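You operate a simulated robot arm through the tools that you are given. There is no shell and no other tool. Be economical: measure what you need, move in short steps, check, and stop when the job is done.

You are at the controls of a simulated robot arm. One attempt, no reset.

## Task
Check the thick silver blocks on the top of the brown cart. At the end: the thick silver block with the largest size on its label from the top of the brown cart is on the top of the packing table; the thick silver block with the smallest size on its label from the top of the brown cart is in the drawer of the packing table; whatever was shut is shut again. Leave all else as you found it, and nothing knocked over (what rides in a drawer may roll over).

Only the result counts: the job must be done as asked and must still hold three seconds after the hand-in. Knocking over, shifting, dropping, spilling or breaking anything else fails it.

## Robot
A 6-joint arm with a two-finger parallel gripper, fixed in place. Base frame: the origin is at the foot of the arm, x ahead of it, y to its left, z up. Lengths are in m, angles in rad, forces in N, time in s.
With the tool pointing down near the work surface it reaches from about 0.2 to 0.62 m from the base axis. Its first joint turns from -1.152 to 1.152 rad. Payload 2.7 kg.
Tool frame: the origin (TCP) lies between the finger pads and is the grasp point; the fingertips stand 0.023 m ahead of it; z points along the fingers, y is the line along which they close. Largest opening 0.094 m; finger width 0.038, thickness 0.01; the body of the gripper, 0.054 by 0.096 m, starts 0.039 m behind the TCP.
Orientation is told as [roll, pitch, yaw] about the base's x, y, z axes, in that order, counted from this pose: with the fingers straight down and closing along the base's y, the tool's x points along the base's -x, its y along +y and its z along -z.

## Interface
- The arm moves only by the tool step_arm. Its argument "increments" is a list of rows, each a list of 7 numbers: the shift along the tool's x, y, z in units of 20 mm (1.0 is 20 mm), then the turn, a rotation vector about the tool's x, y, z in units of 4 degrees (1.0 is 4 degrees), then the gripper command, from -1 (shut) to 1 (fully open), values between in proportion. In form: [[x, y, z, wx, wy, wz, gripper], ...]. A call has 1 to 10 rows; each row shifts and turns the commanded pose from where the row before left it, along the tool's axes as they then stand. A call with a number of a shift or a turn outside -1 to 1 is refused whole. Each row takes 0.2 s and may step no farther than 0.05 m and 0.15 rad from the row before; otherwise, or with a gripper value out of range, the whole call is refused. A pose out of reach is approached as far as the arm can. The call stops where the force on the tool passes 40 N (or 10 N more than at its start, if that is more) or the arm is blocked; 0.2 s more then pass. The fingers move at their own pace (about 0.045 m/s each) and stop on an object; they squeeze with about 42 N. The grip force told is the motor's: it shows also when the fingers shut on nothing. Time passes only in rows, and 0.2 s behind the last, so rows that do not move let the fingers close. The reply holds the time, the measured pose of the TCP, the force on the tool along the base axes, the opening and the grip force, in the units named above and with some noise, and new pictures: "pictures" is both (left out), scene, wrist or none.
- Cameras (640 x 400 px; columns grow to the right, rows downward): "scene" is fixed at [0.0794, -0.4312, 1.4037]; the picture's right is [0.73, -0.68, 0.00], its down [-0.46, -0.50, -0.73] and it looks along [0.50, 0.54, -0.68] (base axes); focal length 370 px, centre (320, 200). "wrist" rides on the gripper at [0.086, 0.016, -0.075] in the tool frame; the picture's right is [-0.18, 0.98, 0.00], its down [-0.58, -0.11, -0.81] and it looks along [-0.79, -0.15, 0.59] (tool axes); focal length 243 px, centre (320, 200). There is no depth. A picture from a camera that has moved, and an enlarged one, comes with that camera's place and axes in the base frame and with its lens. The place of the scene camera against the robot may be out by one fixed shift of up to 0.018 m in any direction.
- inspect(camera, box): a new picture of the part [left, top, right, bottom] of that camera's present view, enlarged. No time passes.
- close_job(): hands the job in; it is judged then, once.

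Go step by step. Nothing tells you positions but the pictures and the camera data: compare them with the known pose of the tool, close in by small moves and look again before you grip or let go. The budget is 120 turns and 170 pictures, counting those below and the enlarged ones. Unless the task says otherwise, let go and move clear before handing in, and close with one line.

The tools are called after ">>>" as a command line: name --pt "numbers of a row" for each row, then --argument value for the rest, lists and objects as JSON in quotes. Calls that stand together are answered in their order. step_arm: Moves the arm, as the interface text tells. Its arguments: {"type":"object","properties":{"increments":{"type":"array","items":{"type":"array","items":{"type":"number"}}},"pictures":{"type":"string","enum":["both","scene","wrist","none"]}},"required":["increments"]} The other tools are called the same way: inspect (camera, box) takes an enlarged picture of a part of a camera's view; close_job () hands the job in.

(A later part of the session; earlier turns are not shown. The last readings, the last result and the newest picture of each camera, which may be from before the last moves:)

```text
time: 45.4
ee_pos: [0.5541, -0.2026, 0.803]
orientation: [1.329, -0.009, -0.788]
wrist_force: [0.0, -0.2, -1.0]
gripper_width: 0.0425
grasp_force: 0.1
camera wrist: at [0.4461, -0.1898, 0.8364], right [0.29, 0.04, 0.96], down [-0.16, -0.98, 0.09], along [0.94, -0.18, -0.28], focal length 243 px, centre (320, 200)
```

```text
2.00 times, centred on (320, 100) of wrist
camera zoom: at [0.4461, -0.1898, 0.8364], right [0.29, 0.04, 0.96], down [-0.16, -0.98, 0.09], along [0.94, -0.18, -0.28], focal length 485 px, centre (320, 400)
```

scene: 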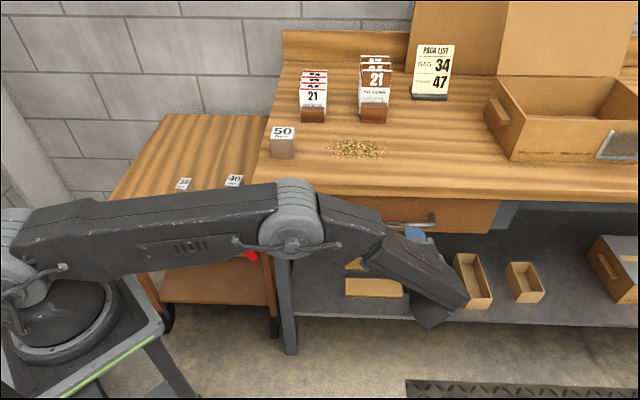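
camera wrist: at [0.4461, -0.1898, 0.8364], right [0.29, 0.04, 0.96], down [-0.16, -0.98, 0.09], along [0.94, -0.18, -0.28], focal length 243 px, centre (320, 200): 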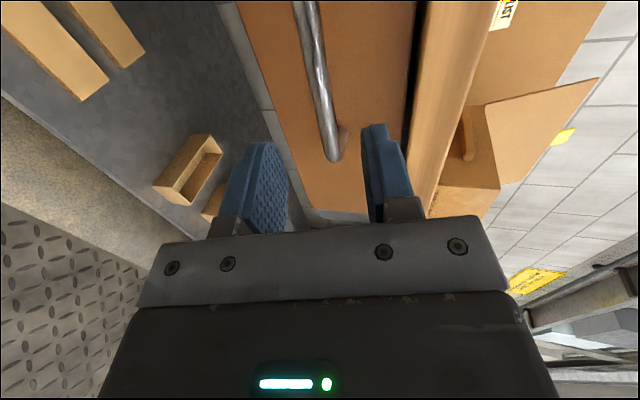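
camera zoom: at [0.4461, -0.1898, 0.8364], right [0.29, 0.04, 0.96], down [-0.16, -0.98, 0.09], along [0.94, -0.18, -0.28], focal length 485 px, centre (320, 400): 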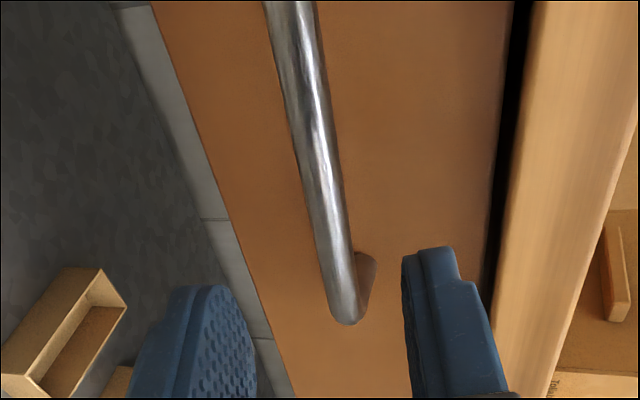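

Everything lines up; the bar lies between the fingers' planes. Advancing 6.6 cm along the tool axis and closing.

>>> step_arm --pt "0.03 0 0.83 0 0 0 -0.1" --pt "0.03 0 0.83 0 0 0 -0.1" --pt "0.03 0 0.83 0 0 0 -0.1" --pt "0.03 0 0.83 0 0 0 -0.1"

>>> inspect --camera "wrist" --box '[160, 0, 480, 200]'

```text
time: 46.4
ee_pos: [0.5979, -0.1548, 0.7879]
orientation: [1.327, -0.009, -0.789]
wrist_force: [-0.4, 0.8, -0.2]
gripper_width: 0.0422
grasp_force: 0.1
camera wrist: at [0.4899, -0.1421, 0.8207], right [0.29, 0.04, 0.96], down [-0.16, -0.98, 0.09], along [0.94, -0.18, -0.28], focal length 243 px, centre (320, 200)
```

scene: 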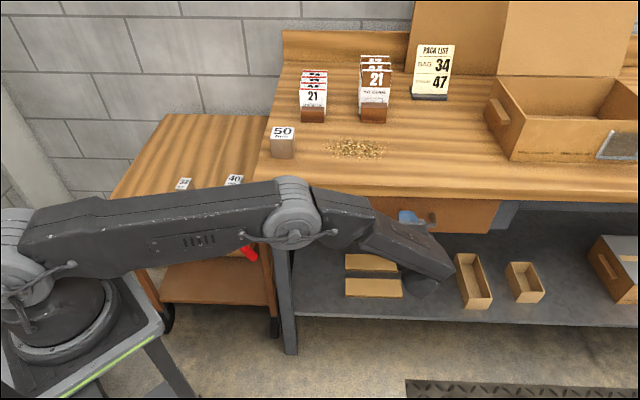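
wrist: 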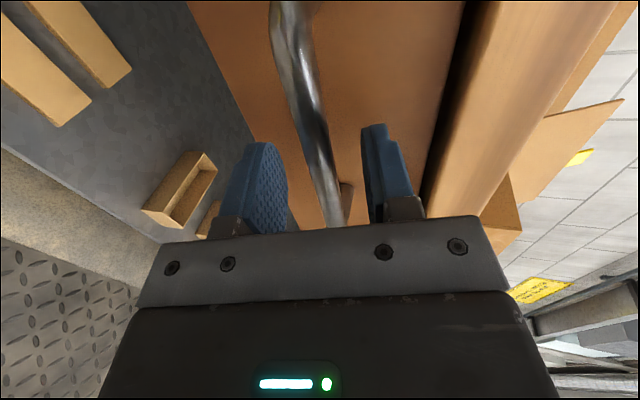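

```text
2.00 times, centred on (320, 100) of wrist
camera zoom: at [0.4899, -0.1421, 0.8207], right [0.29, 0.04, 0.96], down [-0.16, -0.98, 0.09], along [0.94, -0.18, -0.28], focal length 485 px, centre (320, 400)
```

zoom: 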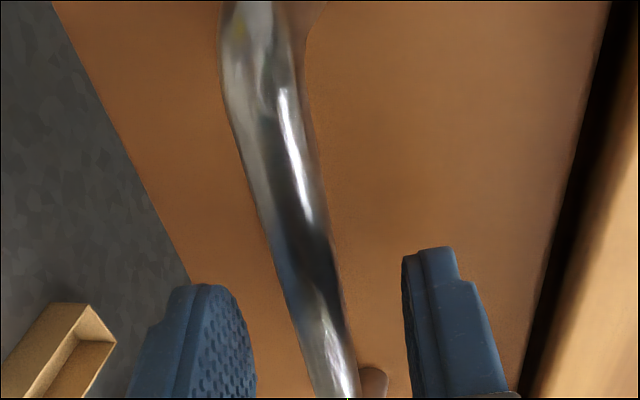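

>>> step_arm --pt "0 0 0 0 0 0 -1" --pt "0 0 0 0 0 0 -1" --pt "0 0 0 0 0 0 -1" --pt "0 0 0 0 0 0 -1"

```text
time: 47.4
ee_pos: [0.5973, -0.1548, 0.7879]
orientation: [1.327, -0.005, -0.788]
wrist_force: [1.0, 1.2, 5.1]
gripper_width: 0.0136
grasp_force: 44.9
camera wrist: at [0.49, -0.1422, 0.8214], right [0.29, 0.04, 0.96], down [-0.16, -0.98, 0.09], along [0.94, -0.18, -0.28], focal length 243 px, centre (320, 200)
```

scene: 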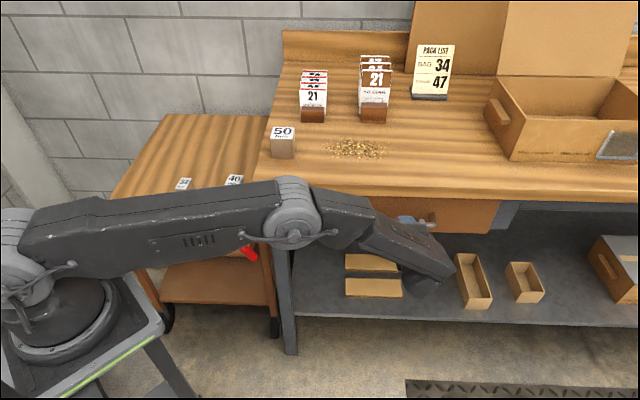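
wrist: 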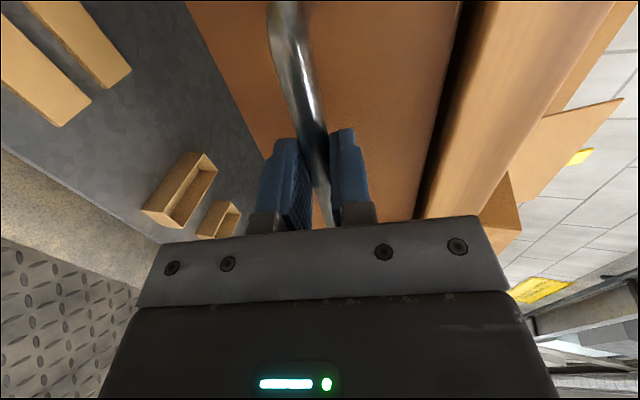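

Gripped on the bar (13.6 mm). Pulling the drawer out gently.

>>> step_arm --pt "0 -0.12 -0.485 0 0 0 -1" --pt "0 -0.12 -0.485 0 0 0 -1" --pt "0 -0.242 -0.97 0 0 0 -1" --pt "0 -0.242 -0.97 0 0 0 -1" --pictures "scene"

```text
time: 48.4
ee_pos: [0.5551, -0.1979, 0.7884]
orientation: [1.329, -0.008, -0.786]
wrist_force: [-1.2, 0.5, 9.9]
gripper_width: 0.0135
grasp_force: 45.0
```

scene: 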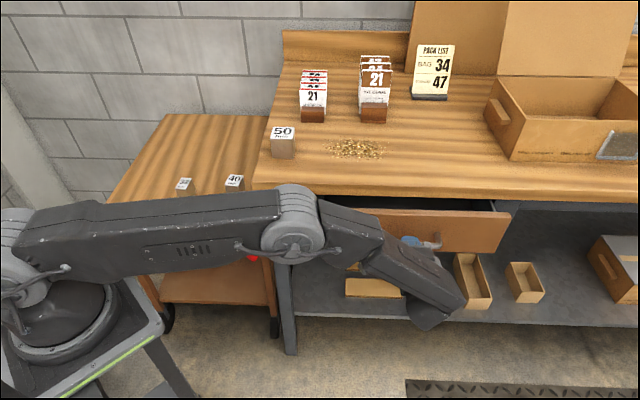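

The drawer follows. Pulling 11 cm more.

>>> step_arm --pt "0 -0.242 -0.97 0 0 0 -1" --pt "0 -0.242 -0.97 0 0 0 -1" --pt "0 -0.242 -0.97 0 0 0 -1" --pt "0 -0.242 -0.97 0 0 0 -1" --pt "0 -0.242 -0.97 0 0 0 -1" --pt "0 -0.12 -0.485 0 0 0 -1"

```text
time: 49.8
ee_pos: [0.4762, -0.2759, 0.7883]
orientation: [1.328, -0.011, -0.789]
wrist_force: [5.1, -5.7, 13.0]
gripper_width: 0.0139
grasp_force: 45.1
camera wrist: at [0.369, -0.2629, 0.8213], right [0.29, 0.04, 0.96], down [-0.17, -0.98, 0.09], along [0.94, -0.19, -0.28], focal length 243 px, centre (320, 200)
```

scene: 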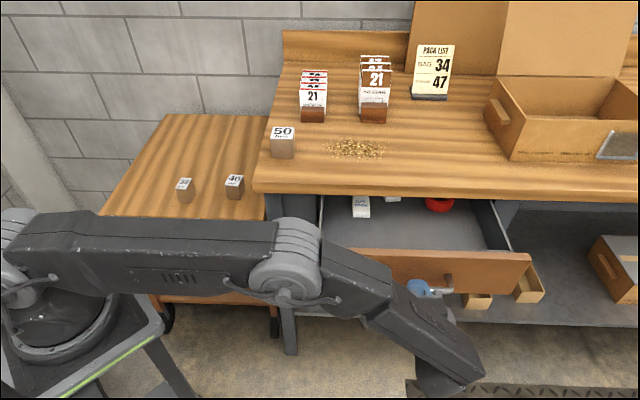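
wrist: 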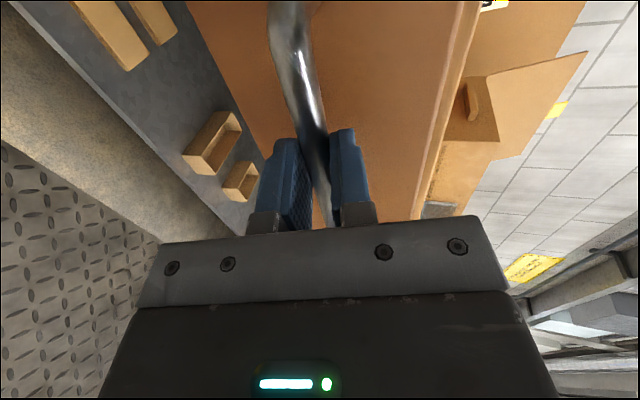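

The drawer is open ~17 cm with a few items at the rear and free floor in front. Releasing the handle and backing off.

>>> step_arm --pt "0 0 0 0 0 0 -0.1" --pt "0 0 0 0 0 0 -0.1" --pt "0 0 -0.5 0 0 0 -0.1" --pt "0 0 -1 0 0 0 -0.1" --pt "0 0 -1 0 0 0 -0.1" --pt "0 0 -1 0 0 0 0"

```text
time: 51.2
ee_pos: [0.4296, -0.3228, 0.8042]
orientation: [1.328, -0.007, -0.788]
wrist_force: [-0.4, -0.3, -1.0]
gripper_width: 0.0468
grasp_force: 0.1
camera wrist: at [0.3211, -0.3101, 0.8375], right [0.29, 0.04, 0.96], down [-0.16, -0.98, 0.09], along [0.94, -0.18, -0.28], focal length 243 px, centre (320, 200)
```

scene: 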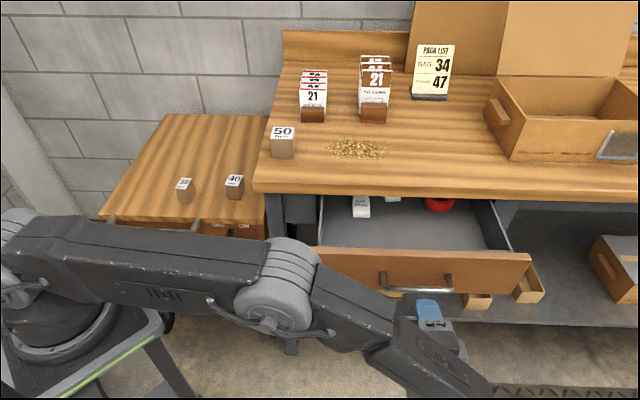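
wrist: 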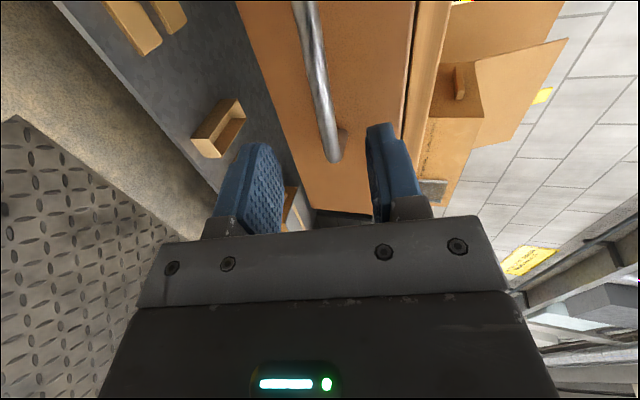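

Handle released cleanly. Now raising, then untilting the tool back to vertical for the 32 mm block.

>>> step_arm --pt "0 0.97 -0.6 0 0 0 0" --pt "0 0.97 -0.6 0 0 0 0" --pt "0 0.97 -0.242 0 0 0 0" --pt "0 0.97 -0.242 0 0 0 0" --pt "0 0.97 -0.242 0 0 0 0" --pt "0 0.97 -0.242 0 0 0 0" --pt "0 0.97 -0.242 0 0 0 0" --pt "0 0.97 -0.242 0 0 0 0" --pt "0 0.97 -0.242 0 0 0 0" --pt "0 0.97 -0.242 0 0 0 0" --pictures "none"

>>> step_arm --pt "0 0 0 1 0 0 1" --pt "0 0 0 1 0 0 1" --pt "0 0 0 1 0 0 1" --pt "0 0 0 1 0 0 1" --pt "0 0 0 1 0 0 1" --pt "0 0 0 1 0 0 1" --pt "0 0 0 1 0 0 1" --pt "0 0 0 1 0 0 1" --pt "0 0 0 1 0 0 1" --pt "0 0 0 1 0 0 1" --pictures "none"

>>> step_arm --pt "0 0 0 1 0 0 1" --pt "0 0 0 1 0 0 1" --pt "0 0 0 1 0 0 1" --pt "0 0 0 1 0 0 1" --pt "0 0 0 1 0 0 1" --pt "0 0 0 1 0 0 1" --pt "0 0 0 1 0 0 1" --pt "0 0 0 1 0 0 1" --pt "0 0 0 1 0 0 1"

```text
time: 53.4
ee_pos: [0.4189, -0.332, 1.0095]
orientation: [1.329, -0.008, -0.789]
wrist_force: [-0.8, -0.1, 0.0]
gripper_width: 0.0471
grasp_force: 0.0
```

```text
time: 55.6
ee_pos: [0.4181, -0.3316, 1.0074]
orientation: [0.629, -0.009, -0.789]
wrist_force: [-0.4, 0.1, -0.8]
gripper_width: 0.0938
grasp_force: 0.2
```

```text
time: 57.6
ee_pos: [0.4179, -0.3323, 1.0071]
orientation: [0.0, -0.009, -0.788]
wrist_force: [0.9, -0.5, 0.5]
gripper_width: 0.0939
grasp_force: 0.1
camera wrist: at [0.3699, -0.2587, 1.0814], right [0.83, 0.56, 0.0], down [0.33, -0.48, 0.81], along [0.46, -0.67, -0.58], focal length 243 px, centre (320, 200)
```

scene: 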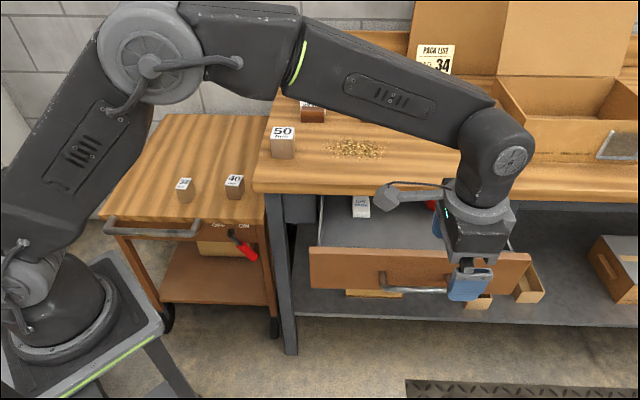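
wrist: 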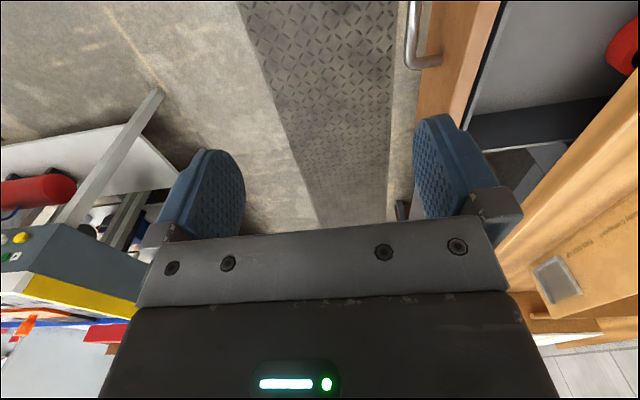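

>>> step_arm --pt "1 0.83 0 0 0 0 1" --pt "1 0.83 0 0 0 0 1" --pt "1 0.83 0 0 0 0 1" --pt "1 0.83 0 0 0 0 1" --pt "1 0.83 0 0 0 0 1" --pt "1 0.83 0 0 0 0 1" --pt "1 0.83 0 0 0 0 1" --pt "1 0.83 0 0 0 0 1" --pt "1 0.83 0 0 0 0 1" --pt "1 0.83 0 0 0 0 1" --pictures "none"

>>> step_arm --pt "1 0.83 0 0 0 0 1" --pt "1 0.83 0 0 0 0 1" --pt "1 0.83 0 0 0 0 1" --pt "1 0.83 0 0 0 0 1" --pt "1 0.83 0 0 0 0 1" --pt "1 0.83 0 0 0 0 1" --pt "1 0.83 0 0 0 0 1" --pt "1 0.83 0 0 0 0 1" --pt "1 0.83 0 0 0 0 1" --pt "1 0.83 0 0 0 0 1" --pictures "none"

>>> step_arm --pt "1 0.83 0 0 0 0.3 1" --pt "1 0.83 0 0 0 0.3 1" --pt "1 0.83 0 0 0 0.3 1" --pt "1 0.83 0 0 0 0.3 1" --pt "1 0.83 0 0 0 0 1" --pt "1 0.83 0 0 0 0 1" --pt "1 0.83 0 0 0 0 1" --pt "0 0 0.8 0 0 0 1" --pt "0 0 0.8 0 0 0 1"

```text
time: 59.8
ee_pos: [0.3943, -0.0728, 1.0062]
orientation: [0.0, -0.01, -0.789]
wrist_force: [-0.4, 1.1, 0.2]
gripper_width: 0.0942
grasp_force: 0.1
```

```text
time: 62.0
ee_pos: [0.372, 0.1873, 1.0044]
orientation: [0.0, -0.009, -0.789]
wrist_force: [0.6, 0.0, 0.7]
gripper_width: 0.0939
grasp_force: 0.0
```

```text
time: 64.0
ee_pos: [0.366, 0.368, 0.9699]
orientation: [0.001, -0.007, -0.872]
wrist_force: [0.3, -0.4, -1.0]
gripper_width: 0.0938
grasp_force: 0.2
camera wrist: at [0.323, 0.4444, 1.0446], right [0.87, 0.49, 0.0], down [0.29, -0.51, 0.81], along [0.4, -0.71, -0.58], focal length 243 px, centre (320, 200)
```

scene: 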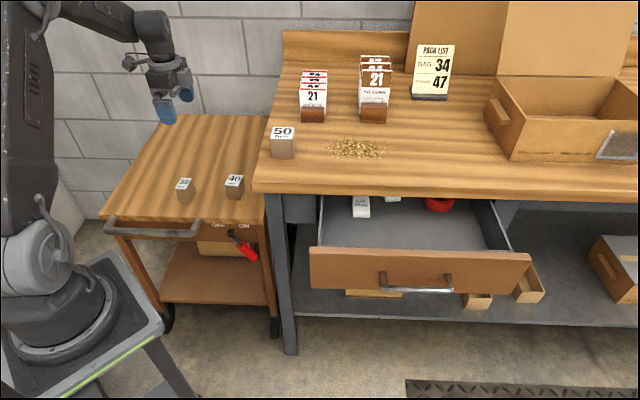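
wrist: 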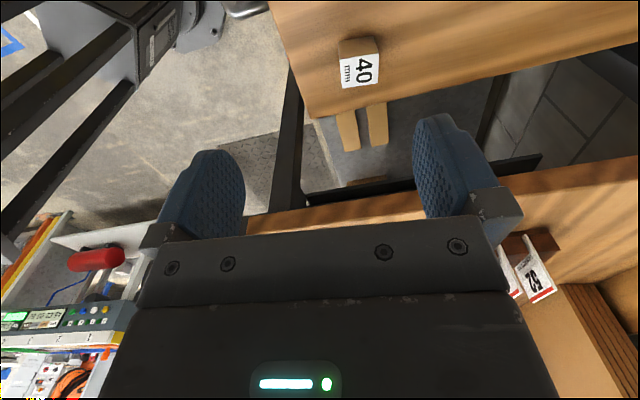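

>>> step_arm --pt "0.44 0.055 1 0 0 0 1" --pt "0.44 0.055 1 0 0 0 1" --pt "0.44 0.055 1 0 0 0 1" --pt "0.44 0.055 1 0 0 0 1" --pt "0.44 0.055 1 0 0 0 1" --pt "0.44 0.055 1 0 0 0 1"

>>> inspect --camera "wrist" --box '[200, 0, 440, 150]'

```text
time: 65.4
ee_pos: [0.3379, 0.4123, 0.8513]
orientation: [0.003, -0.009, -0.873]
wrist_force: [-0.1, -0.1, -0.5]
gripper_width: 0.0941
grasp_force: 0.1
camera wrist: at [0.2949, 0.4885, 0.9248], right [0.87, 0.49, 0.0], down [0.28, -0.51, 0.81], along [0.4, -0.71, -0.58], focal length 243 px, centre (320, 200)
```

scene: 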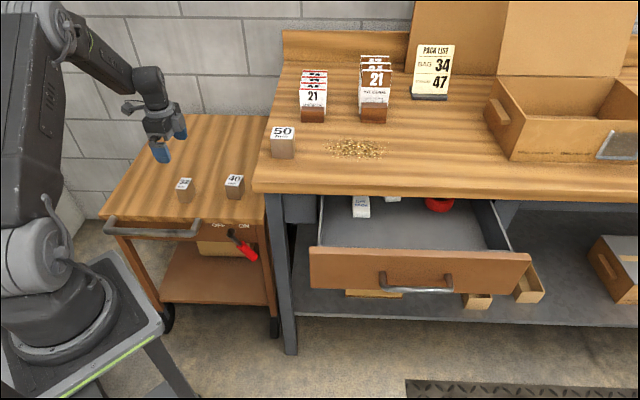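
wrist: 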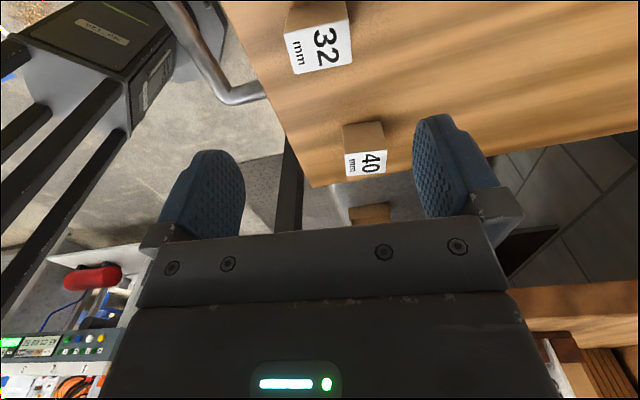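

```text
2.67 times, centred on (320, 75) of wrist
camera zoom: at [0.2949, 0.4885, 0.9248], right [0.87, 0.49, 0.0], down [0.28, -0.51, 0.81], along [0.4, -0.71, -0.58], focal length 647 px, centre (320, 533)
```

zoom: 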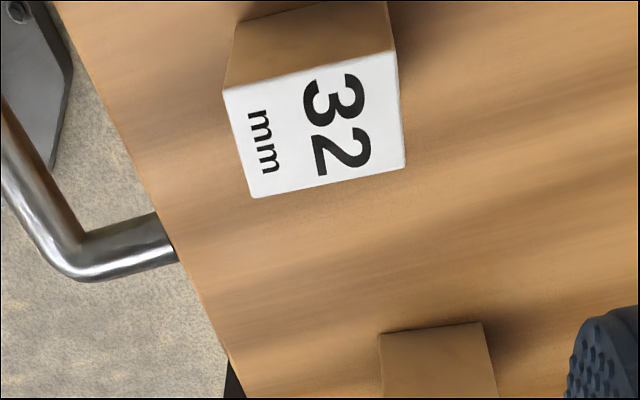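

The 32 mm block is at (0.339, 0.410) and aligned with the closing axis. Descending to z≈0.695 and gripping.

>>> step_arm --pt "-0.14 -0.02 1 0 0 0 1" --pt "0 0 1 0 0 0 1" --pt "0 0 1 0 0 0 1" --pt "0 0 1 0 0 0 1" --pt "0 0 1 0 0 0 1" --pt "0 0 1 0 0 0 1"

>>> step_arm --pt "0 0 0.9 0 0 0 1" --pt "0 0 0.9 0 0 0 1" --pt "0 0 0 0 0 0 -1" --pt "0 0 0 0 0 0 -1" --pt "0 0 0 0 0 0 -1" --pt "0 0 0 0 0 0 -1" --pt "0 0 0 0 0 0 -1"

```text
time: 66.8
ee_pos: [0.34, 0.4098, 0.7303]
orientation: [0.004, -0.011, -0.873]
wrist_force: [-0.8, -0.1, -0.5]
gripper_width: 0.0942
grasp_force: 0.1
camera wrist: at [0.2977, 0.4862, 0.805], right [0.87, 0.49, 0.0], down [0.28, -0.51, 0.81], along [0.4, -0.7, -0.59], focal length 243 px, centre (320, 200)
```

scene: 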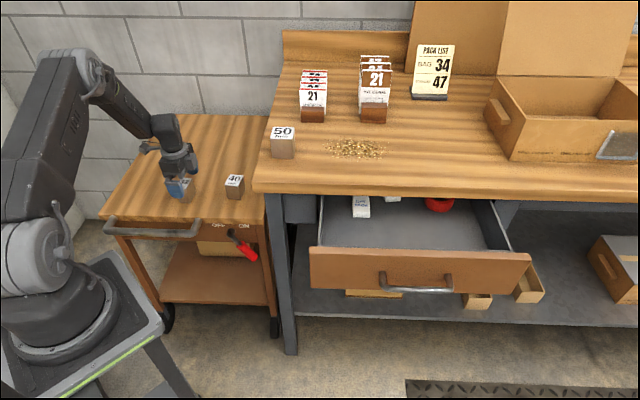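
wrist: 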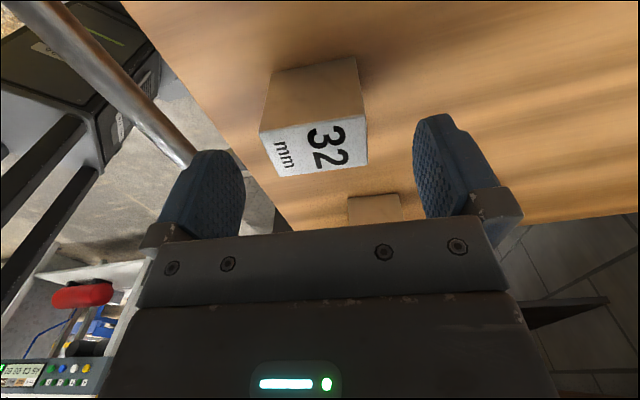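

```text
time: 68.4
ee_pos: [0.3403, 0.4079, 0.6942]
orientation: [0.003, -0.008, -0.875]
wrist_force: [-0.3, 0.8, 0.4]
gripper_width: 0.0497
grasp_force: 42.2
camera wrist: at [0.2977, 0.4853, 0.7689], right [0.87, 0.49, 0.0], down [0.28, -0.51, 0.81], along [0.4, -0.71, -0.58], focal length 243 px, centre (320, 200)
```

scene: 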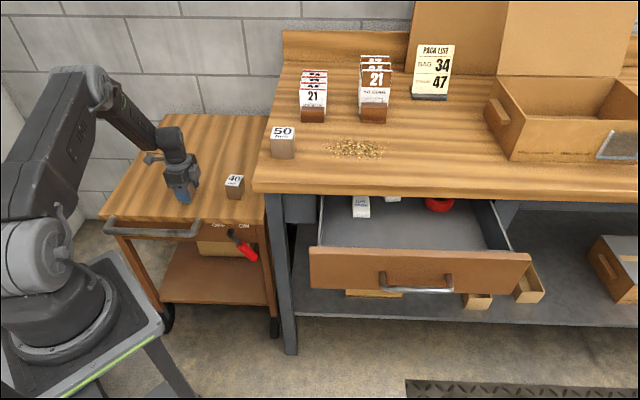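
wrist: 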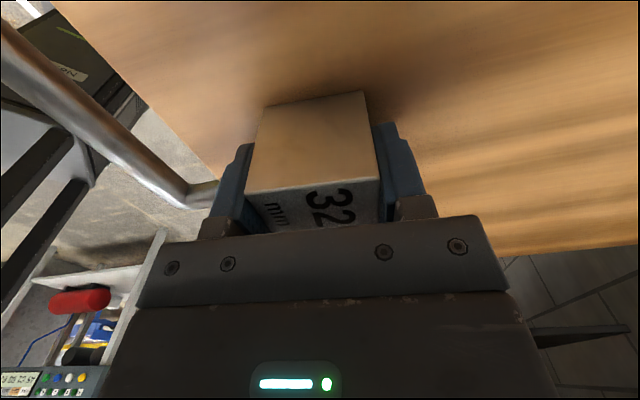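

Gripped. Lifting high and carrying it over to the open drawer, target about (0.547, -0.153).

>>> step_arm --pt "0 0 -1 0 0 0 -1" --pt "0 0 -1 0 0 0 -1" --pt "0 0 -1 0 0 0 -1" --pt "0 0 -1 0 0 0 -1" --pt "0 0 -1 0 0 0 -1" --pt "0 0 -1 0 0 0 -1" --pt "0 0 -1 0 0 0 -1" --pt "0 0 -1 0 0 0 -1" --pt "0 0 -1 0 0 0 -1" --pt "0 0 -1 0 0 0 -1" --pictures "none"

>>> step_arm --pt "0 0 -1 0 0 -0.26 -1" --pt "0 0 -1 0 0 -0.26 -1" --pt "0 0 -1 0 0 -0.26 -1" --pt "0 0 -1 0 0 -0.26 -1" --pt "0 0 -1 0 0 -0.26 -1" --pt "0 0 -1 0 0 0 -1"

>>> step_arm --pt "-0.97 -0.447 0 0 0 0 -1" --pt "-0.97 -0.447 0 0 0 0 -1" --pt "-0.97 -0.447 0 0 0 0 -1" --pt "-0.97 -0.447 0 0 0 0 -1" --pt "-0.97 -0.447 0 0 0 0 -1" --pt "-0.97 -0.447 0 0 0 0 -1" --pt "-0.97 -0.447 0 0 0 0 -1" --pt "-0.97 -0.447 0 0 0 0 -1" --pt "-0.97 -0.447 0 0 0 0 -1" --pt "-0.97 -0.447 0 0 0 0 -1" --pictures "none"

>>> step_arm --pt "-0.97 -0.447 0 0 0 0 -1" --pt "-0.97 -0.447 0 0 0 0 -1" --pt "-0.97 -0.447 0 0 0 0 -1" --pt "-0.97 -0.447 0 0 0 0 -1" --pt "-0.97 -0.447 0 0 0 0 -1" --pt "-0.97 -0.447 0 0 0 0 -1" --pt "-0.97 -0.447 0 0 0 0 -1" --pt "-0.97 -0.447 0 0 0 0 -1" --pt "-0.97 -0.447 0 0 0 0 -1" --pt "-0.97 -0.447 0 0 0 0 -1" --pictures "none"

>>> step_arm --pt "-0.97 -0.447 0 0 0 0 -1" --pt "-0.97 -0.447 0 0 0 0 -1" --pt "-0.97 -0.447 0 0 0 0 -1" --pt "-0.97 -0.447 0 0 0 0 -1" --pt "-0.97 -0.447 0 0 0 0 -1" --pt "-0.97 -0.447 0 0 0 0 -1" --pt "-0.97 -0.447 0 0 0 0 -1"

```text
time: 70.6
ee_pos: [0.3373, 0.4106, 0.8951]
orientation: [0.0, -0.009, -0.871]
wrist_force: [-0.2, 0.5, -3.0]
gripper_width: 0.0497
grasp_force: 42.1
```

```text
time: 72.0
ee_pos: [0.3369, 0.4093, 1.015]
orientation: [0.002, -0.009, -0.781]
wrist_force: [-0.2, 0.3, -1.6]
gripper_width: 0.0499
grasp_force: 42.0
camera wrist: at [0.2877, 0.4824, 1.0895], right [0.82, 0.57, 0.0], down [0.33, -0.48, 0.81], along [0.46, -0.67, -0.58], focal length 243 px, centre (320, 200)
```

scene: 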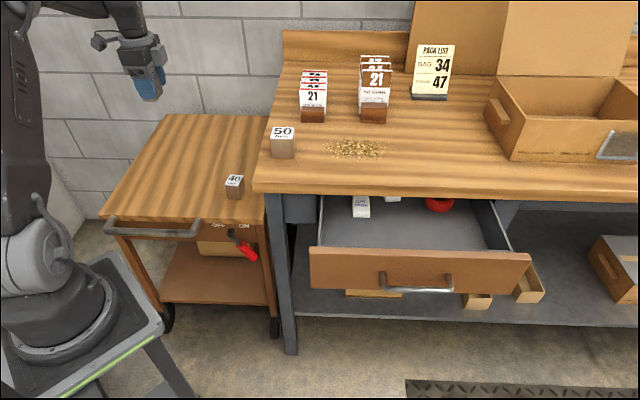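
wrist: 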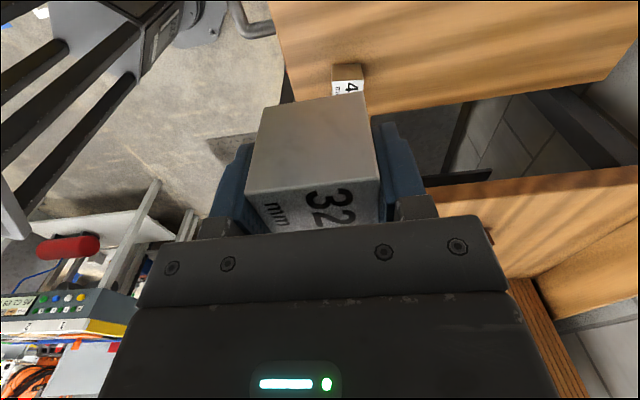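

```text
time: 74.2
ee_pos: [0.4115, 0.2101, 1.0177]
orientation: [0.001, -0.009, -0.781]
wrist_force: [-0.1, -0.3, -2.7]
gripper_width: 0.0501
grasp_force: 42.1
```

```text
time: 76.4
ee_pos: [0.4873, 0.0112, 1.018]
orientation: [0.001, -0.009, -0.78]
wrist_force: [-1.1, 0.3, -3.2]
gripper_width: 0.0498
grasp_force: 41.5
```

```text
time: 78.0
ee_pos: [0.5406, -0.1297, 1.0194]
orientation: [0.001, -0.007, -0.781]
wrist_force: [-0.1, -0.2, -1.6]
gripper_width: 0.05
grasp_force: 42.1
camera wrist: at [0.4921, -0.0574, 1.0933], right [0.82, 0.57, 0.0], down [0.33, -0.48, 0.81], along [0.46, -0.67, -0.58], focal length 243 px, centre (320, 200)
```

scene: 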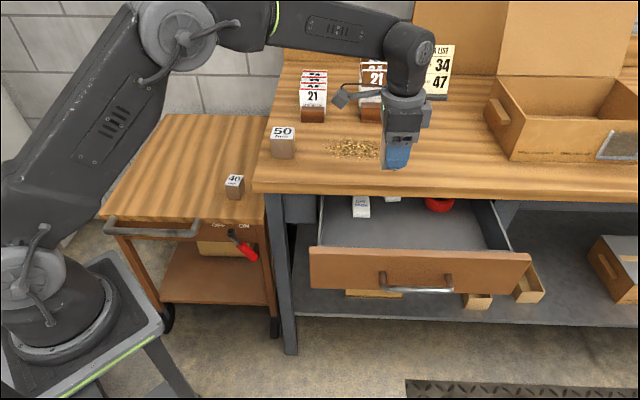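
wrist: 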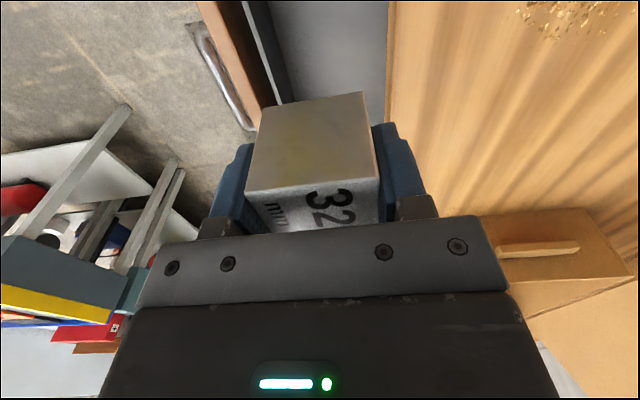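

The drawer is below; the opening between its front panel and the table edge is ~11 cm, so I need to be precise. Lowering to z≈0.93 and measuring.

>>> step_arm --pt "-0.25 -0.1 0.9 0 0 0 -1" --pt "-0.25 -0.1 0.9 0 0 0 -1" --pt "-0.25 -0.1 0.9 0 0 0 -1" --pt "-0.25 -0.1 0.9 0 0 0 -1" --pt "0 0 0.9 0 0 0 -1"

>>> inspect --camera "wrist" --box '[160, 0, 480, 200]'

>>> inspect --camera "scene" --box '[290, 130, 550, 300]'

```text
time: 79.2
ee_pos: [0.5498, -0.1497, 0.9292]
orientation: [0.001, -0.008, -0.782]
wrist_force: [0.1, 0.1, -1.6]
gripper_width: 0.0497
grasp_force: 42.0
camera wrist: at [0.5009, -0.0775, 1.0034], right [0.82, 0.57, 0.0], down [0.33, -0.48, 0.81], along [0.46, -0.67, -0.59], focal length 243 px, centre (320, 200)
```

scene: 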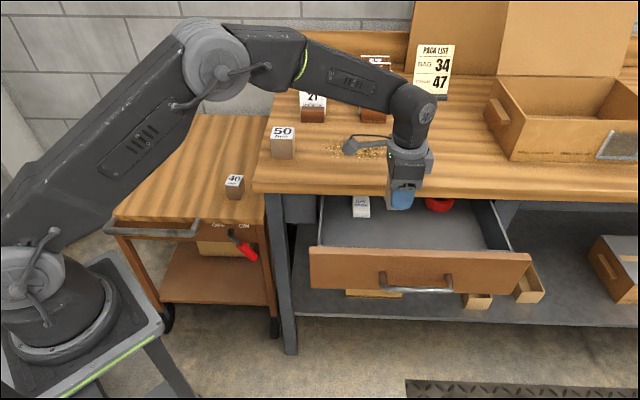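
wrist: 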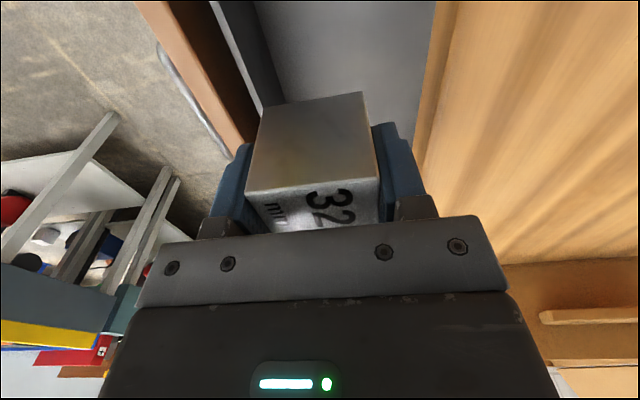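

```text
2.00 times, centred on (320, 100) of wrist
camera zoom: at [0.5009, -0.0775, 1.0034], right [0.82, 0.57, 0.0], down [0.33, -0.48, 0.81], along [0.46, -0.67, -0.59], focal length 485 px, centre (320, 400)
```

zoom: 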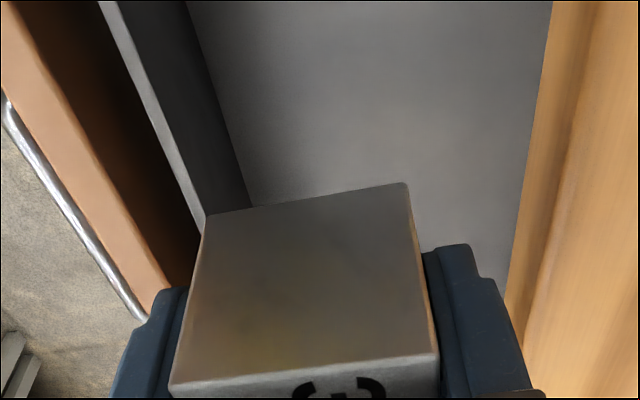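

```text
2.35 times, centred on (420, 215) of scene
camera zoom: at [0.0795, -0.4312, 1.4036], right [0.73, -0.68, 0.0], down [-0.46, -0.5, -0.73], along [0.5, 0.54, -0.68], focal length 870 px, centre (85, 165)
```

zoom: 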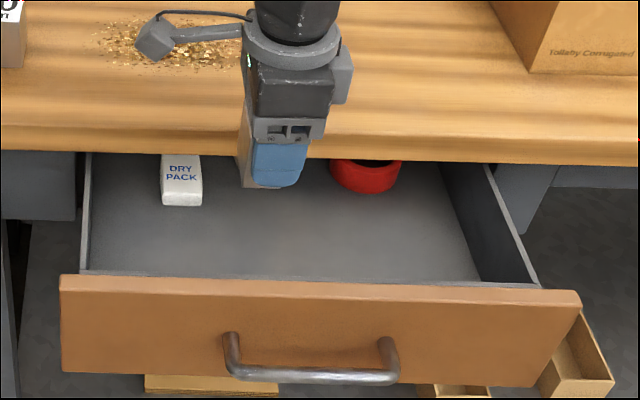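

Measured: drawer floor ≈ 0.738, inside clear from x+y = 0.325 to the table edge at 0.488; I'm centred at 0.400. Descending with force watch.

>>> step_arm --pt "0 0 0.9 0 0 0 -1" --pt "0 0 0.9 0 0 0 -1" --pt "0 0 0.9 0 0 0 -1" --pt "0 0 0.9 0 0 0 -1" --pt "0 0 0.9 0 0 0 -1" --pt "0 0 0.9 0 0 0 -1"

>>> inspect --camera "scene" --box '[290, 130, 550, 300]'

```text
time: 80.6
ee_pos: [0.5503, -0.1486, 0.8219]
orientation: [0.001, -0.008, -0.781]
wrist_force: [-0.3, -0.3, -3.2]
gripper_width: 0.0498
grasp_force: 42.4
camera wrist: at [0.5011, -0.0776, 0.8951], right [0.82, 0.57, 0.0], down [0.33, -0.48, 0.81], along [0.46, -0.67, -0.58], focal length 243 px, centre (320, 200)
```

scene: 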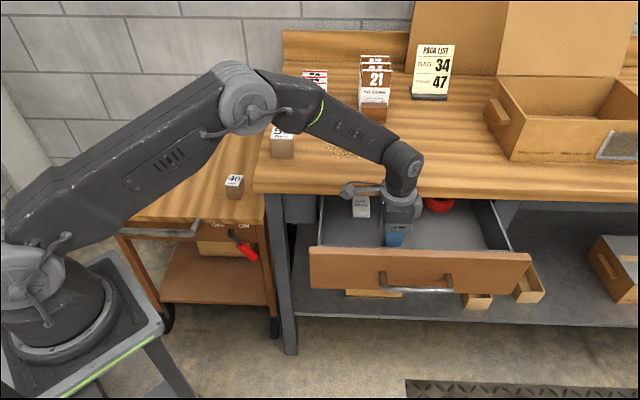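
wrist: 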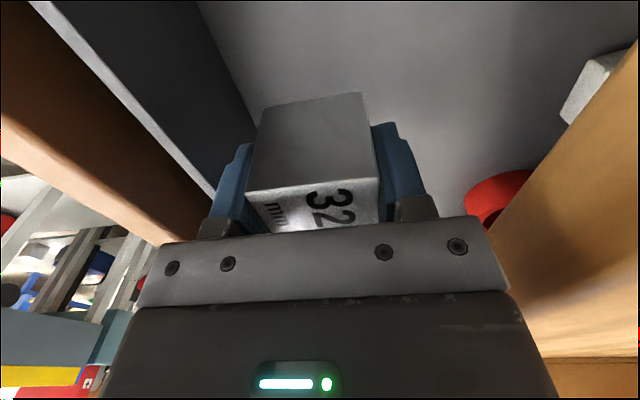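

```text
2.35 times, centred on (420, 215) of scene
camera zoom: at [0.0795, -0.4312, 1.4036], right [0.73, -0.68, 0.0], down [-0.46, -0.5, -0.73], along [0.5, 0.54, -0.68], focal length 870 px, centre (85, 165)
```

zoom: 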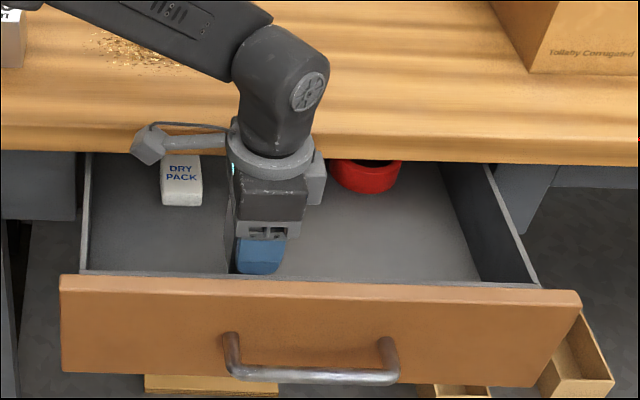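

Clear on all sides. Last centimetres slowly.

>>> step_arm --pt "0 0 0.4 0 0 0 -1" --pt "0 0 0.4 0 0 0 -1" --pt "0 0 0.4 0 0 0 -1" --pt "0 0 0.4 0 0 0 -1" --pt "0 0 0.25 0 0 0 -1" --pictures "none"

>>> step_arm --pt "0 0 0.15 0 0 0 -1" --pictures "scene"

>>> inspect --camera "scene" --box '[350, 180, 450, 260]'

```text
time: 81.8
ee_pos: [0.5511, -0.1506, 0.7841]
orientation: [0.002, -0.009, -0.782]
wrist_force: [-0.9, -0.8, -1.8]
gripper_width: 0.0498
grasp_force: 41.9
```

```text
time: 82.2
ee_pos: [0.551, -0.1507, 0.7802]
orientation: [0.001, -0.01, -0.781]
wrist_force: [-0.6, -0.7, -2.1]
gripper_width: 0.0498
grasp_force: 42.1
```

scene: 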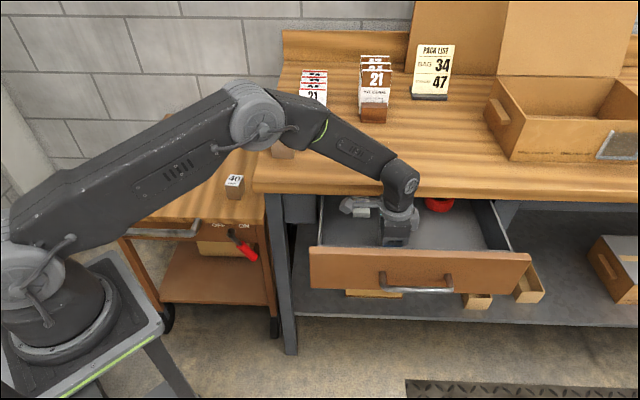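

```text
5.00 times, centred on (400, 220) of scene
camera zoom: at [0.0795, -0.4312, 1.4036], right [0.73, -0.68, 0.0], down [-0.46, -0.5, -0.73], along [0.5, 0.54, -0.68], focal length 1848 px, centre (-80, 100)
```

zoom: 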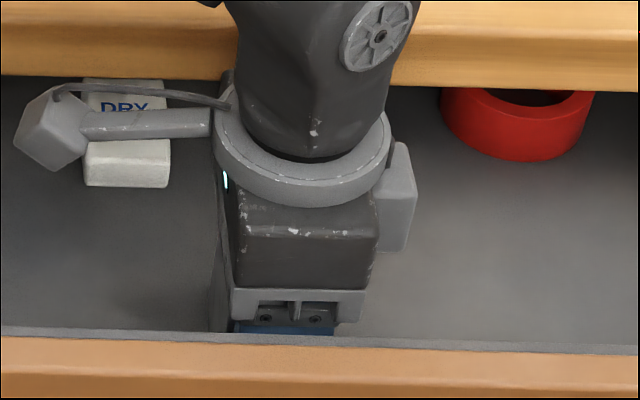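

>>> step_arm --pt "0 0 0.12 0 0 0 -1" --pt "0 0 0 0 0 0 -1" --pictures "none"

>>> step_arm --pt "0 0 0.12 0 0 0 -1" --pt "0 0 0 0 0 0 -1" --pictures "none"

```text
time: 82.8
ee_pos: [0.55, -0.1516, 0.7791]
orientation: [0.003, -0.009, -0.782]
wrist_force: [0.2, 1.0, -2.6]
gripper_width: 0.0497
grasp_force: 42.3
```

```text
time: 83.4
ee_pos: [0.551, -0.1501, 0.7767]
orientation: [0.002, -0.009, -0.783]
wrist_force: [0.1, 0.1, -2.4]
gripper_width: 0.05
grasp_force: 42.2
```

>>> step_arm --pt "0 0 0.12 0 0 0 -1" --pt "0 0 0 0 0 0 -1" --pictures "none"

>>> step_arm --pt "0 0 0.12 0 0 0 -1" --pt "0 0 0 0 0 0 -1" --pictures "wrist"

```text
time: 84.0
ee_pos: [0.5512, -0.1497, 0.7761]
orientation: [0.003, -0.01, -0.78]
wrist_force: [-4.9, 1.8, 12.8]
gripper_width: 0.0498
grasp_force: 42.2
```

```text
time: 84.6
ee_pos: [0.5518, -0.1511, 0.7749]
orientation: [0.005, -0.015, -0.779]
wrist_force: [-2.4, 5.6, 29.8]
gripper_width: 0.0501
grasp_force: 42.7
camera wrist: at [0.5031, -0.078, 0.8485], right [0.82, 0.57, 0.01], down [0.33, -0.48, 0.81], along [0.47, -0.67, -0.58], focal length 243 px, centre (320, 200)
```

wrist: 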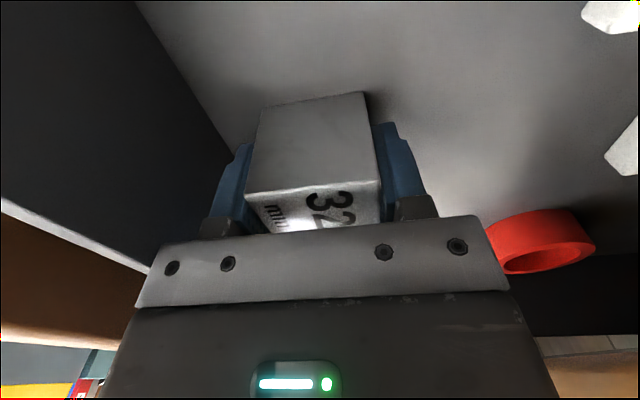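

The block is on the drawer floor. Easing up slightly, opening to ~6 cm, and rising straight.

>>> step_arm --pt "0 0 -0.14 0 0 0 -1" --pt "0 0 0 0 0 0 0.28" --pt "0 0 0 0 0 0 0.28" --pt "0 0 -0.4 0 0 0 0.28" --pt "0 0 -0.6 0 0 0 0.28" --pt "0 0 -0.8 0 0 0 0.28"

```text
time: 86.0
ee_pos: [0.551, -0.1499, 0.8099]
orientation: [0.002, -0.008, -0.782]
wrist_force: [-1.1, 0.2, -0.1]
gripper_width: 0.0602
grasp_force: 0.0
camera wrist: at [0.5013, -0.0774, 0.8846], right [0.82, 0.57, 0.0], down [0.33, -0.48, 0.81], along [0.46, -0.67, -0.58], focal length 243 px, centre (320, 200)
```

scene: 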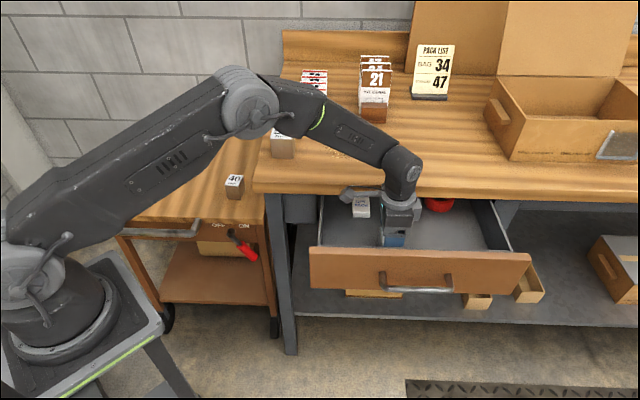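
wrist: 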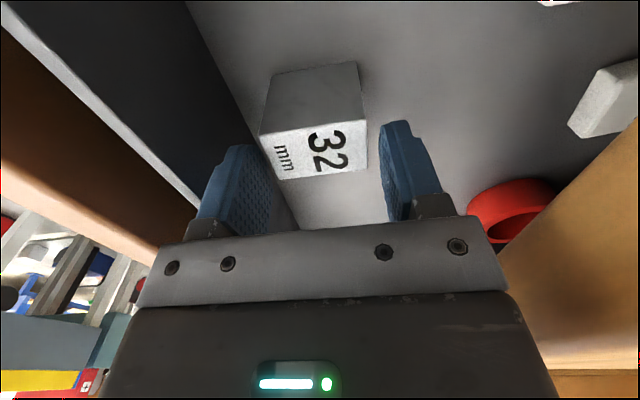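

The 32 mm block stands in the drawer. Now retracing to the handle to shut the drawer: up, out in front, tilt, and back to the bar.

>>> step_arm --pt "0 0 -1 0 0 0 0.28" --pt "0 0 -1 0 0 0 0.28" --pt "0 0 -1 0 0 0 0.28" --pt "0 0 -1 0 0 0 0.28" --pt "0 0 -1 0 0 0 0.28" --pt "0 0 -1 0 0 0 0.28" --pt "0 0 -1 0 0 0 0.28" --pt "0 0 -1 0 0 0 0.28" --pt "0 0 -1 0 0 0 0.28" --pt "0 0 -0.9 0 0 0 0.28" --pictures "none"

>>> step_arm --pt "-0.17 -1 0 0 0 0 0.28" --pt "-0.17 -1 0 0 0 0 0.28" --pt "-0.17 -1 0 0 0 0 0.28" --pt "-0.17 -1 0 0 0 0 0.28" --pt "-0.17 -1 0 0 0 0 0.28" --pt "-0.17 -1 0 0 0 0 0.28" --pt "-0.17 -1 0 0 0 0 0.28" --pt "-0.17 -1 0 0 0 0 0.28" --pt "-0.17 -1 0 0 0 0 0.28" --pt "-0.17 -1 0 0 0 0 0.28" --pictures "none"

>>> step_arm --pt "0 -1 0 -1 0 0 0" --pt "0 0 0 -1 0 0 0" --pt "0 0 0 -1 0 0 0" --pt "0 0 0 -1 0 0 0" --pt "0 0 0 -1 0 0 0" --pt "0 0 0 -1 0 0 0" --pt "0 0 0 -1 0 0 0" --pt "0 0 0 -1 0 0 0" --pt "0 0 0 -1 0 0 0" --pt "0 0 0 -1 0 0 0" --pictures "none"

>>> step_arm --pt "0 0 0 -1 0 0 -0.1" --pt "0 0 0 -1 0 0 -0.1" --pt "0 0 0 -1 0 0 -0.1" --pt "0 0 0 -1 0 0 -0.1" --pt "0 0 0 -1 0 0 -0.1" --pt "0 0 0 -1 0 0 -0.1" --pt "0 0 0 -1 0 0 -0.1" --pt "0 0 0 -1 0 0 -0.1" --pt "0 0 0 -1 0 0 -0.1"

```text
time: 88.2
ee_pos: [0.5489, -0.1497, 1.0093]
orientation: [0.002, -0.009, -0.783]
wrist_force: [-0.3, -0.2, 0.6]
gripper_width: 0.0599
grasp_force: 0.0
```

```text
time: 90.4
ee_pos: [0.4321, -0.3153, 1.0097]
orientation: [0.003, -0.007, -0.779]
wrist_force: [-0.5, 0.0, 0.4]
gripper_width: 0.0601
grasp_force: 0.1
```

```text
time: 92.6
ee_pos: [0.4191, -0.3292, 1.0101]
orientation: [0.703, -0.01, -0.78]
wrist_force: [-0.7, 0.1, 0.4]
gripper_width: 0.0472
grasp_force: 0.2
```

```text
time: 94.6
ee_pos: [0.4182, -0.3299, 1.0086]
orientation: [1.327, -0.009, -0.781]
wrist_force: [-0.4, 0.3, 0.1]
gripper_width: 0.0424
grasp_force: 0.0
camera wrist: at [0.31, -0.317, 1.0417], right [0.29, 0.04, 0.96], down [-0.16, -0.98, 0.09], along [0.94, -0.18, -0.28], focal length 243 px, centre (320, 200)
```

scene: 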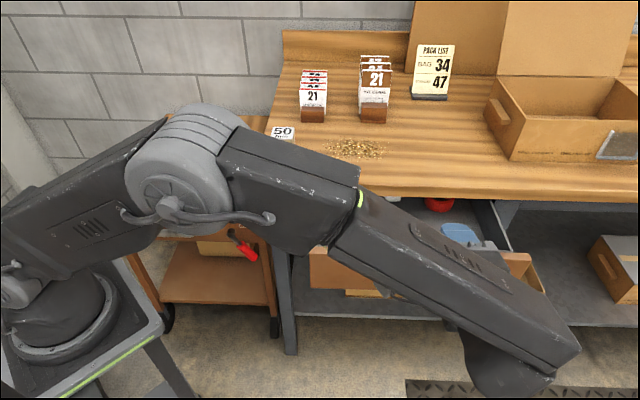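
wrist: 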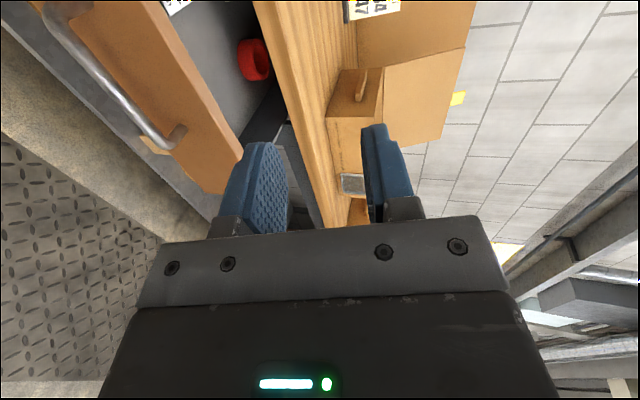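

>>> step_arm --pt "0 -0.97 0.242 0 0 0 -0.1" --pt "0 -0.97 0.242 0 0 0 -0.1" --pt "0 -0.97 0.242 0 0 0 -0.1" --pt "0 -0.97 0.242 0 0 0 -0.1" --pt "0 -0.97 0.242 0 0 0 -0.1" --pt "0 -0.97 0.242 0 0 0 -0.1" --pt "0 -0.97 0.242 0 0 0 -0.1" --pt "0 -0.97 0.242 0 0 0 -0.1" --pt "0 -0.97 0.5 0 0 0 -0.1" --pt "0 -0.97 0.5 0 0 0 -0.1"

>>> inspect --camera "wrist" --box '[160, 0, 480, 200]'

```text
time: 96.8
ee_pos: [0.427, -0.323, 0.8055]
orientation: [1.33, -0.01, -0.781]
wrist_force: [-0.3, 0.1, 0.4]
gripper_width: 0.0422
grasp_force: 0.1
camera wrist: at [0.3181, -0.3118, 0.839], right [0.29, 0.04, 0.96], down [-0.16, -0.98, 0.09], along [0.94, -0.18, -0.28], focal length 243 px, centre (320, 200)
```

scene: 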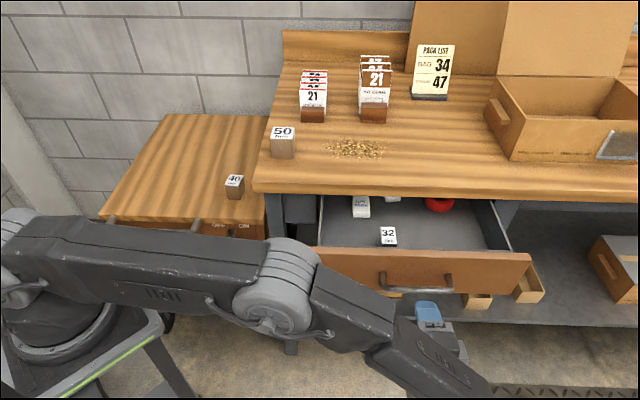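
wrist: 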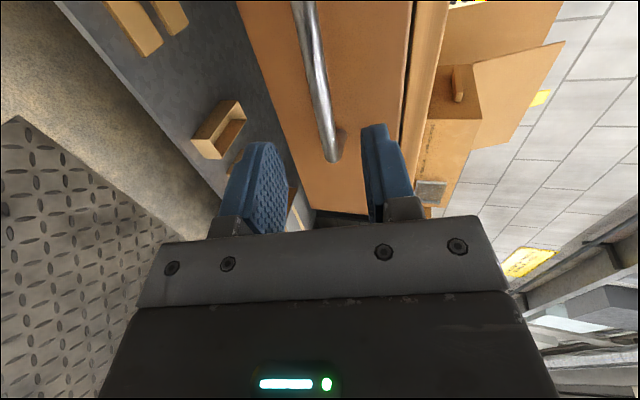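

```text
2.00 times, centred on (320, 100) of wrist
camera zoom: at [0.3181, -0.3118, 0.839], right [0.29, 0.04, 0.96], down [-0.16, -0.98, 0.09], along [0.94, -0.18, -0.28], focal length 485 px, centre (320, 400)
```

zoom: 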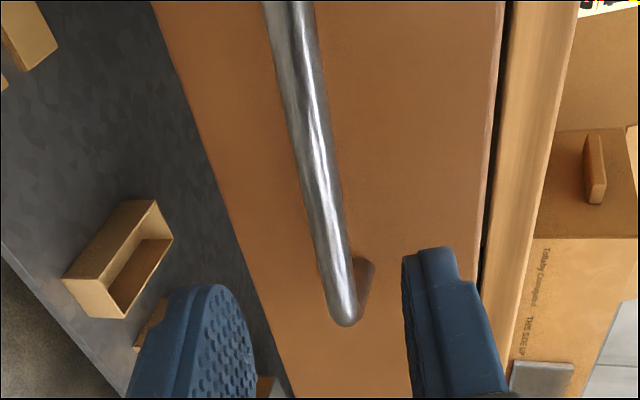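

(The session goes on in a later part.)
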